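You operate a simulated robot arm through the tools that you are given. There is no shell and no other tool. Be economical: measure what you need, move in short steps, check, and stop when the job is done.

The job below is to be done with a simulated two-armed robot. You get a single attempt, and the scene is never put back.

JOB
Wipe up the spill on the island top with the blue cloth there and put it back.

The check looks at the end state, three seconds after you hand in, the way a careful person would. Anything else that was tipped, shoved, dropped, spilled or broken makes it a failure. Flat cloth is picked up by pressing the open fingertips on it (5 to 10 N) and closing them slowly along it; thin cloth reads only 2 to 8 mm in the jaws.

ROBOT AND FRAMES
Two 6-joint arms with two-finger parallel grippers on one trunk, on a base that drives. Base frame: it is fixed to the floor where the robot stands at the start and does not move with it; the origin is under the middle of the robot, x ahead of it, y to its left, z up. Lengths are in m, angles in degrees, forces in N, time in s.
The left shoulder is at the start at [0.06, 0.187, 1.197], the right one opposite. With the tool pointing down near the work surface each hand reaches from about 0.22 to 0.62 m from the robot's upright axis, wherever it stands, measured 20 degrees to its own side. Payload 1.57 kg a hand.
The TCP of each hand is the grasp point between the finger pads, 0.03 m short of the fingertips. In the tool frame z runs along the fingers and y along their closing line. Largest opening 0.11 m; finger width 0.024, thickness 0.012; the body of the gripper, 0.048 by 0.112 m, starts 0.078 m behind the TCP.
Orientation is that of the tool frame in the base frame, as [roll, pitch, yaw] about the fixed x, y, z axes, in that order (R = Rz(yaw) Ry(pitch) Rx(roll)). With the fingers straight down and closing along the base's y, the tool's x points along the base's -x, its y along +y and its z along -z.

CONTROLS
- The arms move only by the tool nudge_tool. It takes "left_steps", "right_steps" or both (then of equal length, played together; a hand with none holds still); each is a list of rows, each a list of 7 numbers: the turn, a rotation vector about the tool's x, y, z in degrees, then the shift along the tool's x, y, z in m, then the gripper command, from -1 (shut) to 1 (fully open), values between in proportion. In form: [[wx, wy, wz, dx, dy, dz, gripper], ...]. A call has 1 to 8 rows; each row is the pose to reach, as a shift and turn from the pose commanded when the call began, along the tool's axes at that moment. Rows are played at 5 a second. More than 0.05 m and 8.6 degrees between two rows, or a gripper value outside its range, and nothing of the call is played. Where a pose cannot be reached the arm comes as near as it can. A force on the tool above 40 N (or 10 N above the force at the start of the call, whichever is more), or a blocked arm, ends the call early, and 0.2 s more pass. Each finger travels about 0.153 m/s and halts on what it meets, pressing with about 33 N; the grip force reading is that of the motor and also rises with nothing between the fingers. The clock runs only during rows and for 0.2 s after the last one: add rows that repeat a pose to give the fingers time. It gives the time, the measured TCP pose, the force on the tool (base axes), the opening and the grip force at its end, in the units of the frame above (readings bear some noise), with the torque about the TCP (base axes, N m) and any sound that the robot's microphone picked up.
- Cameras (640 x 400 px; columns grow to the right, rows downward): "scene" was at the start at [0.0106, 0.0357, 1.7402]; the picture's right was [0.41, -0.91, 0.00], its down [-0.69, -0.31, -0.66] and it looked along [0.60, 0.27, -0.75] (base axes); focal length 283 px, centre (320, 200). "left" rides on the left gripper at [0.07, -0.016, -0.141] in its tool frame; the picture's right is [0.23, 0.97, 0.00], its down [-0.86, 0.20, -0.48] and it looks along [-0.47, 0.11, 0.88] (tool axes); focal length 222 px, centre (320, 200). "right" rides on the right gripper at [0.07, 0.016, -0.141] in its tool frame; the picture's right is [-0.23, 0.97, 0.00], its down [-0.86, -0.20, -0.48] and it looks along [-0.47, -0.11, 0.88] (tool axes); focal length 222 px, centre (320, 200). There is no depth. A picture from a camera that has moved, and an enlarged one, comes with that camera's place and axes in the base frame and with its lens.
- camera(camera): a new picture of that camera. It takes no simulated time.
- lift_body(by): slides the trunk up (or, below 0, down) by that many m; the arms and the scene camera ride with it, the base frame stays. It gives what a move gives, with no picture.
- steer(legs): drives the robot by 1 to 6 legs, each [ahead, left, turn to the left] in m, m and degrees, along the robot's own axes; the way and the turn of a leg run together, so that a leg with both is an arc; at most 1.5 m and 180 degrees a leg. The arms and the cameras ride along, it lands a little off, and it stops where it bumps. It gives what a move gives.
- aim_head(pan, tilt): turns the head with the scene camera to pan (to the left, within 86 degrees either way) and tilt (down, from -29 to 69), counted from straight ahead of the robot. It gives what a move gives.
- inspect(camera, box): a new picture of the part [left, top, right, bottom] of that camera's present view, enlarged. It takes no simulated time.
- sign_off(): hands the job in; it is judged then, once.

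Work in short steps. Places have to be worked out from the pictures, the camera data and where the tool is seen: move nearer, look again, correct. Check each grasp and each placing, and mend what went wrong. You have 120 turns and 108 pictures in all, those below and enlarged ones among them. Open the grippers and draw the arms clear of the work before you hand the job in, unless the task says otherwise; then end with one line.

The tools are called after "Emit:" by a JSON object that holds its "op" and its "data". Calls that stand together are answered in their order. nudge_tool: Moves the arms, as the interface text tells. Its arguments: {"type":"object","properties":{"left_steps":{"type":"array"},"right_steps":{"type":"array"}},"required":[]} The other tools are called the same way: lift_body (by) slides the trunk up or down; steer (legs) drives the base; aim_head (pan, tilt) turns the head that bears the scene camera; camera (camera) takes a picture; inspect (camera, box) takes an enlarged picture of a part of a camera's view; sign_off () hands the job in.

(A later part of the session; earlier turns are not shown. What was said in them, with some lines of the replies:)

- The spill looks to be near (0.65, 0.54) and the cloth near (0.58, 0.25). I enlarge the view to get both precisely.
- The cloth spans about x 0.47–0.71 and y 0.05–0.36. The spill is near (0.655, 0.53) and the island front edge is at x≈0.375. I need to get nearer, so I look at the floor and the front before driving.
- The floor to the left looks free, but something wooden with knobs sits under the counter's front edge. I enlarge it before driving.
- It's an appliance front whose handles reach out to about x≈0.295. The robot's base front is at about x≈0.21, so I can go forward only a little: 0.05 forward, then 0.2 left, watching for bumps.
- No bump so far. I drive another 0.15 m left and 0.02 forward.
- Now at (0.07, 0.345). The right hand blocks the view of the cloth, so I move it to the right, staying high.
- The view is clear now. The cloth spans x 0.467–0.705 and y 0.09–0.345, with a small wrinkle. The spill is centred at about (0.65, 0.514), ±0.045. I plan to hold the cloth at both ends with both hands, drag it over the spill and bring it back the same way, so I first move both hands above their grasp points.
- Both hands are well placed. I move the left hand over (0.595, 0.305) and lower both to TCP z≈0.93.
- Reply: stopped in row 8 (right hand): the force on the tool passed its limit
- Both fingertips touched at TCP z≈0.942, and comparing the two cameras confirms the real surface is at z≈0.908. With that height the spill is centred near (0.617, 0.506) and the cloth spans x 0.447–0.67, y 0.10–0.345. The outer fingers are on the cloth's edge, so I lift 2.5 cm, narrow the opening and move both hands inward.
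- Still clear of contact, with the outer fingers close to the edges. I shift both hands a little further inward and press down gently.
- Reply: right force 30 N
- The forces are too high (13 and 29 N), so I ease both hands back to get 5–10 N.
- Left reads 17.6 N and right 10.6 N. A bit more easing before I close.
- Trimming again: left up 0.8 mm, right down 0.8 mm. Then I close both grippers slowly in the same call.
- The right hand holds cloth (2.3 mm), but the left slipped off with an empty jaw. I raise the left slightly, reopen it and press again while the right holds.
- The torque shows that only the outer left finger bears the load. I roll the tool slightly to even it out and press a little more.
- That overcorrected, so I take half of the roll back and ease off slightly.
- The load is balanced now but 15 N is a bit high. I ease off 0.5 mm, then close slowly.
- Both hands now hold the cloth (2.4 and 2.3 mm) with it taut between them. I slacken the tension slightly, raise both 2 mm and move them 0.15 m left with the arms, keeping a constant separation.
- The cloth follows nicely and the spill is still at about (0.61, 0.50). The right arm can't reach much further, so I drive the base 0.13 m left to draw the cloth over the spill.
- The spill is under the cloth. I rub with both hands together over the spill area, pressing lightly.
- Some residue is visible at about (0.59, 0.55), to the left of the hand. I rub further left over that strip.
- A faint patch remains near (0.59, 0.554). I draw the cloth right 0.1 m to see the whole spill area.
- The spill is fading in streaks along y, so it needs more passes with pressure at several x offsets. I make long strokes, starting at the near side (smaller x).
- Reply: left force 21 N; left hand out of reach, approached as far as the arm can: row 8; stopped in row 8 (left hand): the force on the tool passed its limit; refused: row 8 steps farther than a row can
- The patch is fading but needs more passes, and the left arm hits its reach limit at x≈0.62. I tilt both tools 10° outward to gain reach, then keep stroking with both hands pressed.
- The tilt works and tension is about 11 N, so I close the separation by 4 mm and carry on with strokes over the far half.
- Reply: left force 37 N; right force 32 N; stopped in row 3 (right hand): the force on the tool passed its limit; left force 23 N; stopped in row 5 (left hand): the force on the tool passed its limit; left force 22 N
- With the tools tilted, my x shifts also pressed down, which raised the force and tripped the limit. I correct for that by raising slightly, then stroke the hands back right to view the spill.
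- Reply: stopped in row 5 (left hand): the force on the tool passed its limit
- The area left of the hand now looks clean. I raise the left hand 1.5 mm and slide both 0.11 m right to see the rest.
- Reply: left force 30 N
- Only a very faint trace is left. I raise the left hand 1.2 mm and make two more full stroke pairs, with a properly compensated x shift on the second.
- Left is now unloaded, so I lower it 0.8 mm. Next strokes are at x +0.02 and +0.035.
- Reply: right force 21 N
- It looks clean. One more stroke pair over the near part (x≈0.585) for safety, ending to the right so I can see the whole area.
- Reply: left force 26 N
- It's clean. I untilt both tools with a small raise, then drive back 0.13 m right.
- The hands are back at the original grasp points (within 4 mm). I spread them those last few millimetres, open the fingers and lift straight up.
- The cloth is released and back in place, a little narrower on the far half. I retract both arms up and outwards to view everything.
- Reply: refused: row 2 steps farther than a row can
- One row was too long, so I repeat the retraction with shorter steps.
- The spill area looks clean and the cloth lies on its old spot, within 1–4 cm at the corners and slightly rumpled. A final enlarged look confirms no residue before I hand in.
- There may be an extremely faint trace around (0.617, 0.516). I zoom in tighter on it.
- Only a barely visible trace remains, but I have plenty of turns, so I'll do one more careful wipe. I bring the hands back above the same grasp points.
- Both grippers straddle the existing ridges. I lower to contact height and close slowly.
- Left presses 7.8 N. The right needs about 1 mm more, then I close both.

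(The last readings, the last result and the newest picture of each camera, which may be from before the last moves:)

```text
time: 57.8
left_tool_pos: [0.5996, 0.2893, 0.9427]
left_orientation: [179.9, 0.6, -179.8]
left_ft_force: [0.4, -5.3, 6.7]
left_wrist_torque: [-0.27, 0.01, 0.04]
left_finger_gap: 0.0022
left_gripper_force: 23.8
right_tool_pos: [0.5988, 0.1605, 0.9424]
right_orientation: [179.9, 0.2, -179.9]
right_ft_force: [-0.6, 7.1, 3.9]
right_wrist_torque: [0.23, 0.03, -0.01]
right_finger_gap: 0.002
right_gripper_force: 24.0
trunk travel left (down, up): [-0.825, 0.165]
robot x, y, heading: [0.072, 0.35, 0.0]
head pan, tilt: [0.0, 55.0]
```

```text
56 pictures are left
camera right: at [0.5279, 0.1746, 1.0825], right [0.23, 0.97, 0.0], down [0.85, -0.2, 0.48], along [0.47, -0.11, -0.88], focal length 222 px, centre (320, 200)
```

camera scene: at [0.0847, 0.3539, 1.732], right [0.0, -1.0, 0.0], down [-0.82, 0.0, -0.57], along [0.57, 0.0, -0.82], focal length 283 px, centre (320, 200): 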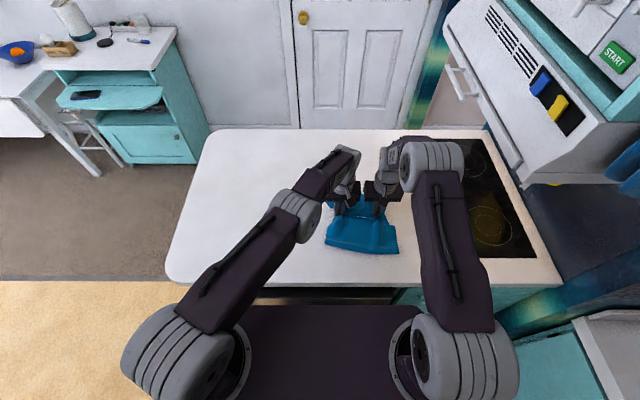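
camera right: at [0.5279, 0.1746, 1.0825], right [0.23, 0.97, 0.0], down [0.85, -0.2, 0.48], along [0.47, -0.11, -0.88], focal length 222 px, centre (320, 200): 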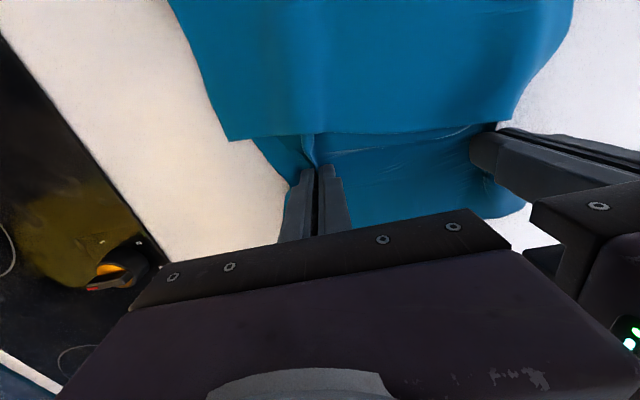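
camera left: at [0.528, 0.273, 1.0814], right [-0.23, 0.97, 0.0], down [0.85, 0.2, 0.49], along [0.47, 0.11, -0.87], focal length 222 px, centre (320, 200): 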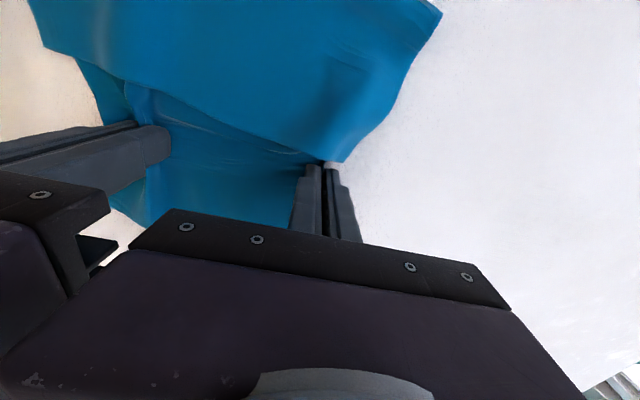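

Both are gripped again. I slide 0.12 m left with the arms, slightly unloaded, then drive 0.13 m left.

Emit:
{"op": "nudge_tool", "data": {"left_steps": [[0, 0, 0, 0, -0.002, -0.001, -1], [0, 0, 0, 0, 0.025, -0.001, -1], [0, 0, 0, 0, 0.05, -0.001, -1], [0, 0, 0, 0, 0.075, -0.001, -1], [0, 0, 0, 0, 0.1, -0.001, -1], [0, 0, 0, 0, 0.12, -0.001, -1]], "right_steps": [[0, 0, 0, 0, 0.002, -0.001, -1], [0, 0, 0, 0, 0.028, -0.001, -1], [0, 0, 0, 0, 0.053, -0.001, -1], [0, 0, 0, 0, 0.078, -0.001, -1], [0, 0, 0, 0, 0.103, -0.001, -1], [0, 0, 0, 0, 0.123, -0.001, -1]]}}

Emit:
{"op": "steer", "data": {"legs": [[0, 0.13, 0]]}}

```text
time: 59.2
left_tool_pos: [0.6002, 0.4114, 0.9424]
left_orientation: [179.9, 0.6, -179.6]
left_ft_force: [0.6, -2.9, 3.6]
left_wrist_torque: [-0.08, 0.0, 0.01]
left_finger_gap: 0.0024
left_gripper_force: 24.3
right_tool_pos: [0.5976, 0.2832, 0.9423]
right_orientation: [179.8, 0.2, -179.9]
right_ft_force: [-0.2, 1.2, 0.6]
right_wrist_torque: [0.02, 0.01, -0.02]
right_finger_gap: 0.0024
right_gripper_force: 23.4
trunk travel left (down, up): [-0.825, 0.165]
robot x, y, heading: [0.0746, 0.349, 0.1]
head pan, tilt: [0.0, 55.0]
```

```text
time: 60.5
left_tool_pos: [0.5984, 0.5409, 0.941]
left_orientation: [179.8, 0.6, -179.6]
left_ft_force: [-0.6, -3.2, 6.4]
left_wrist_torque: [-0.14, 0.03, 0.02]
left_finger_gap: 0.0024
left_gripper_force: 23.9
right_tool_pos: [0.5978, 0.4119, 0.9416]
right_orientation: [179.8, 0.2, -179.9]
right_ft_force: [-0.6, 0.9, -0.1]
right_wrist_torque: [0.01, 0.01, -0.02]
right_finger_gap: 0.0021
right_gripper_force: 23.7
trunk travel left (down, up): [-0.825, 0.165]
robot x, y, heading: [0.0714, 0.4822, -0.1]
head pan, tilt: [0.0, 55.0]
```

In place over the spill. Long strokes now, with both hands pressed about 10 N.

Emit:
{"op": "nudge_tool", "data": {"left_steps": [[0, 0, 0, 0, 0.045, 0.0008, -1], [0, 0, 0, 0, 0.09, 0.0008, -1], [0, 0, 0, 0, 0.13, 0.0008, -1], [0, 0, 0, 0.015, 0.13, 0.0008, -1], [0, 0, 0, 0.015, 0.085, 0.0008, -1], [0, 0, 0, 0.015, 0.04, 0.0008, -1], [0, 0, 0, 0.015, -0.005, 0.0008, -1], [0, 0, 0, 0.015, -0.05, 0.0008, -1]], "right_steps": [[0, 0, 0, 0, 0.045, 0.0015, -1], [0, 0, 0, 0, 0.09, 0.0015, -1], [0, 0, 0, 0, 0.13, 0.0015, -1], [0, 0, 0, 0.015, 0.13, 0.0015, -1], [0, 0, 0, 0.015, 0.085, 0.0015, -1], [0, 0, 0, 0.015, 0.04, 0.0015, -1], [0, 0, 0, 0.015, -0.005, 0.0015, -1], [0, 0, 0, 0.015, -0.05, 0.0015, -1]]}}

Emit:
{"op": "nudge_tool", "data": {"left_steps": [[0, 0, 0, -0.03, 0.0, 0, -1], [0, 0, 0, -0.03, 0.045, 0, -1], [0, 0, 0, -0.03, 0.09, 0, -1], [0, 0, 0, -0.03, 0.135, 0, -1], [0, 0, 0, -0.03, 0.18, 0, -1], [0, 0, 0, -0.015, 0.15, 0, -1], [0, 0, 0, -0.015, 0.105, 0, -1], [0, 0, 0, -0.015, 0.06, 0, -1]], "right_steps": [[0, 0, 0, -0.03, 0.0, 0, -1], [0, 0, 0, -0.03, 0.045, 0, -1], [0, 0, 0, -0.03, 0.09, 0, -1], [0, 0, 0, -0.03, 0.135, 0, -1], [0, 0, 0, -0.03, 0.18, 0, -1], [0, 0, 0, -0.015, 0.15, 0, -1], [0, 0, 0, -0.015, 0.105, 0, -1], [0, 0, 0, -0.015, 0.06, 0, -1]]}}

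```text
time: 62.3
left_tool_pos: [0.5849, 0.4892, 0.9425]
left_orientation: [179.8, 0.6, -179.6]
left_ft_force: [-1.6, 7.7, 24.1]
left_wrist_torque: [0.13, 0.19, -0.08]
left_finger_gap: 0.0024
left_gripper_force: 23.7
right_tool_pos: [0.5815, 0.3635, 0.943]
right_orientation: [179.8, 0.3, -179.8]
right_ft_force: [-0.5, 0.1, -0.9]
right_wrist_torque: [0.04, -0.01, -0.01]
right_finger_gap: 0.0021
right_gripper_force: 23.8
trunk travel left (down, up): [-0.825, 0.165]
robot x, y, heading: [0.0749, 0.4824, 0.2]
head pan, tilt: [0.0, 55.0]
```

```text
time: 64.1
left_tool_pos: [0.5971, 0.5536, 0.9419]
left_orientation: [179.9, 0.8, -179.5]
left_ft_force: [1.2, -3.0, 18.0]
left_wrist_torque: [-0.16, -0.02, -0.02]
left_finger_gap: 0.0022
left_gripper_force: 23.9
right_tool_pos: [0.596, 0.4229, 0.9409]
right_orientation: [179.7, 0.4, -179.8]
right_ft_force: [1.7, 6.2, 8.0]
right_wrist_torque: [0.19, -0.01, 0.04]
right_finger_gap: 0.0023
right_gripper_force: 23.3
right hand out of reach, approached as far as the arm can: row 5
trunk travel left (down, up): [-0.825, 0.165]
robot x, y, heading: [0.0733, 0.4811, 0.2]
head pan, tilt: [0.0, 55.0]
```

Forces are fine. Two more stroke sets, near and then far.

Emit:
{"op": "nudge_tool", "data": {"left_steps": [[0, 0, 0, 0.02, 0.04, 0, -1], [0, 0, 0, 0.02, 0.085, 0, -1], [0, 0, 0, 0.03, 0.085, 0, -1], [0, 0, 0, 0.03, 0.04, 0, -1], [0, 0, 0, 0.03, -0.005, 0, -1], [0, 0, 0, 0.03, -0.05, 0, -1], [0, 0, 0, 0.015, -0.09, 0, -1], [0, 0, 0, 0.01, -0.05, 0, -1]], "right_steps": [[0, 0, 0, 0.02, 0.04, 0, -1], [0, 0, 0, 0.02, 0.085, 0, -1], [0, 0, 0, 0.03, 0.085, 0, -1], [0, 0, 0, 0.03, 0.04, 0, -1], [0, 0, 0, 0.03, -0.005, 0, -1], [0, 0, 0, 0.03, -0.05, 0, -1], [0, 0, 0, 0.015, -0.09, 0, -1], [0, 0, 0, 0.01, -0.05, 0, -1]]}}

Emit:
{"op": "nudge_tool", "data": {"left_steps": [[0, 0, 0, -0.02, 0.03, 0, -1], [0, 0, 0, -0.035, 0.07, 0, -1], [0, 0, 0, -0.04, 0.11, 0, -1], [0, 0, 0, -0.03, 0.12, 0, -1], [0, 0, 0, -0.03, 0.08, 0, -1], [0, 0, 0, -0.03, 0.04, 0, -1], [0, 0, 0, -0.02, 0.0, 0, -1], [0, 0, 0, -0.01, -0.04, 0, -1]], "right_steps": [[0, 0, 0, -0.02, 0.03, 0, -1], [0, 0, 0, -0.035, 0.07, 0, -1], [0, 0, 0, -0.04, 0.11, 0, -1], [0, 0, 0, -0.03, 0.12, 0, -1], [0, 0, 0, -0.03, 0.08, 0, -1], [0, 0, 0, -0.03, 0.04, 0, -1], [0, 0, 0, -0.02, 0.0, 0, -1], [0, 0, 0, -0.01, -0.04, 0, -1]]}}

Emit:
{"op": "inspect", "data": {"camera": "left", "box": [320, 100, 560, 250]}}

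```text
time: 65.9
left_tool_pos: [0.5875, 0.5046, 0.9432]
left_orientation: [-179.8, 0.7, -179.7]
left_ft_force: [-0.1, -5.1, 14.6]
left_wrist_torque: [-0.27, 0.05, -0.01]
left_finger_gap: 0.0024
left_gripper_force: 23.8
right_tool_pos: [0.5862, 0.3761, 0.9418]
right_orientation: [180.0, 0.1, -179.9]
right_ft_force: [0.3, 0.8, 0.3]
right_wrist_torque: [-0.04, 0.01, 0.0]
right_finger_gap: 0.0022
right_gripper_force: 24.0
trunk travel left (down, up): [-0.825, 0.165]
robot x, y, heading: [0.0727, 0.4776, 0.1]
head pan, tilt: [0.0, 55.0]
```

```text
time: 67.7
left_tool_pos: [0.6004, 0.46, 0.9416]
left_orientation: [179.7, 0.7, -179.6]
left_ft_force: [-0.5, 4.8, 18.5]
left_wrist_torque: [0.1, 0.02, 0.01]
left_finger_gap: 0.0023
left_gripper_force: 23.7
right_tool_pos: [0.5961, 0.3323, 0.9414]
right_orientation: [179.7, 0.3, -179.9]
right_ft_force: [-0.1, 3.3, 6.4]
right_wrist_torque: [0.14, 0.01, 0.02]
right_finger_gap: 0.0024
right_gripper_force: 24.1
trunk travel left (down, up): [-0.825, 0.165]
robot x, y, heading: [0.0775, 0.4805, 0.2]
head pan, tilt: [0.0, 55.0]
```

```text
2.67 times, centred on (440, 175) of left
camera zoom: at [0.5282, 0.4427, 1.0811], right [-0.23, 0.97, 0.0], down [0.85, 0.2, 0.49], along [0.48, 0.11, -0.87], focal length 592 px, centre (0, 267)
```

zoom: 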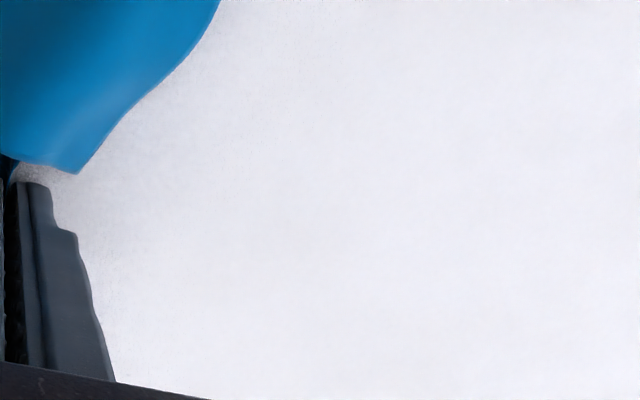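

Clean now. I bring the cloth home: raise slightly, arms 0.04 m right, then drive 0.13 m right.

Emit:
{"op": "nudge_tool", "data": {"left_steps": [[0, 0, 0, 0.0, -0.005, -0.002, -1], [0, 0, 0, 0.0, -0.025, -0.002, -1], [0, 0, 0, 0.003, -0.04, -0.002, -1], [0, 0, 0, 0.003, -0.04, -0.002, -1]], "right_steps": [[0, 0, 0, 0.0, -0.005, -0.0015, -1], [0, 0, 0, 0.0, -0.025, -0.0015, -1], [0, 0, 0, 0.0, -0.04, -0.0015, -1], [0, 0, 0, 0.0, -0.04, -0.0015, -1]]}}

Emit:
{"op": "steer", "data": {"legs": [[0, -0.13, 0]]}}

Emit:
{"op": "inspect", "data": {"camera": "scene", "box": [160, 90, 480, 290]}}

```text
time: 68.7
left_tool_pos: [0.5965, 0.4197, 0.943]
left_orientation: [179.9, 0.5, -179.6]
left_ft_force: [0.5, -1.9, 0.7]
left_wrist_torque: [-0.1, 0.04, -0.02]
left_finger_gap: 0.0026
left_gripper_force: 23.7
right_tool_pos: [0.598, 0.2923, 0.9424]
right_orientation: [179.9, 0.1, -179.8]
right_ft_force: [0.3, 2.1, 0.1]
right_wrist_torque: [0.01, 0.01, 0.03]
right_finger_gap: 0.0021
right_gripper_force: 23.4
trunk travel left (down, up): [-0.825, 0.165]
robot x, y, heading: [0.075, 0.4815, 0.2]
head pan, tilt: [0.0, 55.0]
```

```text
time: 69.9
left_tool_pos: [0.5973, 0.2943, 0.9439]
left_orientation: [-180.0, 0.5, -179.7]
left_ft_force: [0.3, -1.7, 0.2]
left_wrist_torque: [-0.05, -0.01, -0.03]
left_finger_gap: 0.0027
left_gripper_force: 23.7
right_tool_pos: [0.5975, 0.1653, 0.943]
right_orientation: [180.0, 0.0, -179.9]
right_ft_force: [-0.3, 1.9, -0.6]
right_wrist_torque: [0.03, -0.01, -0.05]
right_finger_gap: 0.0022
right_gripper_force: 23.8
trunk travel left (down, up): [-0.825, 0.165]
robot x, y, heading: [0.073, 0.354, 0.1]
head pan, tilt: [0.0, 55.0]
```

```text
2.00 times, centred on (320, 190) of scene
camera zoom: at [0.0852, 0.358, 1.732], right [0.0, -1.0, 0.0], down [-0.82, 0.0, -0.57], along [0.57, 0.0, -0.82], focal length 566 px, centre (320, 220)
```

zoom: 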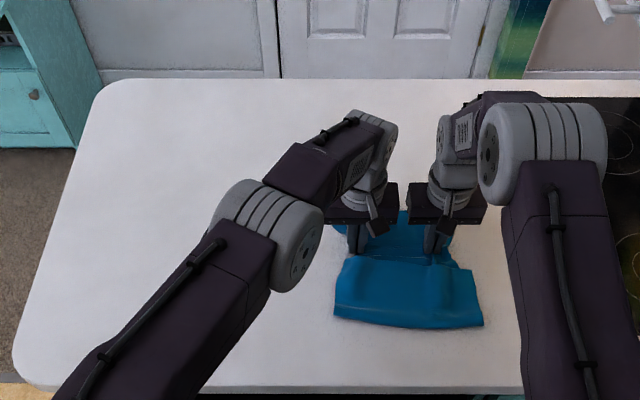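

The cloth is back and nearly square. I make the final few-millimetre shift, open and lift.

Emit:
{"op": "nudge_tool", "data": {"left_steps": [[0, 0, 0, 0.005, -0.002, 0, -1], [0, 0, 0, 0.005, -0.002, 0, -0.8], [0, 0, 0, 0.005, -0.002, 0, -0.5], [0, 0, 0, 0.005, -0.002, 0, -0.2], [0, 0, 0, 0.005, -0.002, -0.01, -0.2], [0, 0, 0, 0.005, -0.002, -0.04, -0.2], [0, 0, 0, 0.005, -0.002, -0.08, -0.2], [0, 0, 0, 0.005, -0.002, -0.12, -0.2]], "right_steps": [[0, 0, 0, 0.005, -0.005, 0, -1], [0, 0, 0, 0.005, -0.005, 0, -0.8], [0, 0, 0, 0.005, -0.005, 0, -0.5], [0, 0, 0, 0.005, -0.005, 0, -0.2], [0, 0, 0, 0.005, -0.005, -0.01, -0.2], [0, 0, 0, 0.005, -0.005, -0.04, -0.2], [0, 0, 0, 0.005, -0.005, -0.08, -0.2], [0, 0, 0, 0.005, -0.005, -0.12, -0.2]]}}

Emit:
{"op": "nudge_tool", "data": {"left_steps": [[0, 0, 0, 0.0, 0.035, -0.02, -0.2], [0, 0, 0, 0.01, 0.075, -0.04, 0], [0, 0, 0, 0.025, 0.115, -0.05, 0.4], [0, 0, 0, 0.04, 0.155, -0.06, 0.8], [0, 0, 0, 0.055, 0.195, -0.075, 1], [0, 0, 0, 0.075, 0.235, -0.09, 1], [0, 0, 0, 0.09, 0.275, -0.1, 1], [0, 0, 0, 0.11, 0.315, -0.1, 1]], "right_steps": [[0, 0, 0, 0.03, -0.01, -0.02, -0.2], [0, 0, 0, 0.06, -0.02, -0.04, 0], [0, 0, 0, 0.09, -0.03, -0.06, 0.4], [0, 0, 0, 0.12, -0.04, -0.08, 0.8], [0, 0, 0, 0.15, -0.06, -0.1, 1], [0, 0, 0, 0.18, -0.08, -0.12, 1], [0, 0, 0, 0.21, -0.1, -0.12, 1], [0, 0, 0, 0.24, -0.12, -0.12, 1]]}}

Emit:
{"op": "inspect", "data": {"camera": "scene", "box": [160, 90, 480, 290]}}

Emit:
{"op": "inspect", "data": {"camera": "scene", "box": [245, 190, 309, 230]}}

```text
time: 71.7
left_tool_pos: [0.5886, 0.2913, 1.0642]
left_orientation: [179.9, 0.5, -179.6]
left_ft_force: [0.4, -0.4, -0.9]
left_wrist_torque: [-0.01, -0.01, 0.0]
left_finger_gap: 0.044
left_gripper_force: 0.1
right_tool_pos: [0.59, 0.1575, 1.061]
right_orientation: [179.9, 0.1, -180.0]
right_ft_force: [0.3, -0.3, -0.6]
right_wrist_torque: [-0.03, -0.01, 0.01]
right_finger_gap: 0.044
right_gripper_force: 0.1
trunk travel left (down, up): [-0.825, 0.165]
robot x, y, heading: [0.0754, 0.3538, -0.1]
head pan, tilt: [0.0, 55.0]
```

```text
time: 73.5
left_tool_pos: [0.4746, 0.6065, 1.1622]
left_orientation: [179.9, 0.6, -179.8]
left_ft_force: [0.2, -0.5, -0.7]
left_wrist_torque: [-0.04, -0.03, 0.04]
left_finger_gap: 0.1101
left_gripper_force: 0.0
right_tool_pos: [0.3515, 0.0388, 1.1822]
right_orientation: [179.9, 0.3, -179.9]
right_ft_force: [-0.5, 0.9, 0.3]
right_wrist_torque: [-0.02, -0.04, 0.01]
right_finger_gap: 0.1103
right_gripper_force: 0.0
trunk travel left (down, up): [-0.825, 0.165]
robot x, y, heading: [0.0716, 0.3521, 0.1]
head pan, tilt: [0.0, 55.0]
```

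```text
2.00 times, centred on (320, 190) of scene
camera zoom: at [0.0824, 0.3574, 1.7321], right [0.0, -1.0, 0.0], down [-0.82, 0.0, -0.57], along [0.57, 0.0, -0.82], focal length 566 px, centre (320, 220)
```

zoom: 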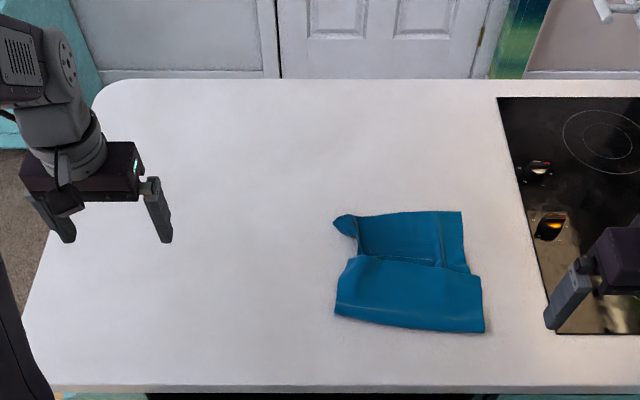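

```text
10.00 times, centred on (277, 210) of scene
camera zoom: at [0.0824, 0.3574, 1.7321], right [0.0, -1.0, 0.0], down [-0.82, 0.0, -0.57], along [0.57, 0.0, -0.82], focal length 2831 px, centre (750, 100)
```

zoom: 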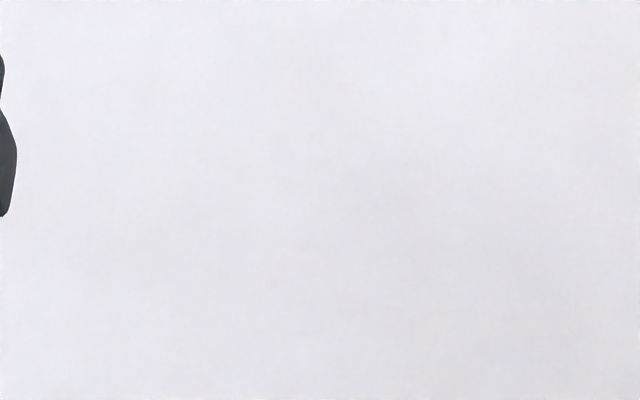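

The spill is gone without trace, the cloth lies where it was, and the arms are clear with the grippers open. I hand in.

Emit:
{"op": "sign_off", "data": {}}

```text
The job is handed in.
```

The spill is wiped up with no visible trace left, and the blue cloth is back on its original spot, slightly rumpled and within a few centimetres at the corners.
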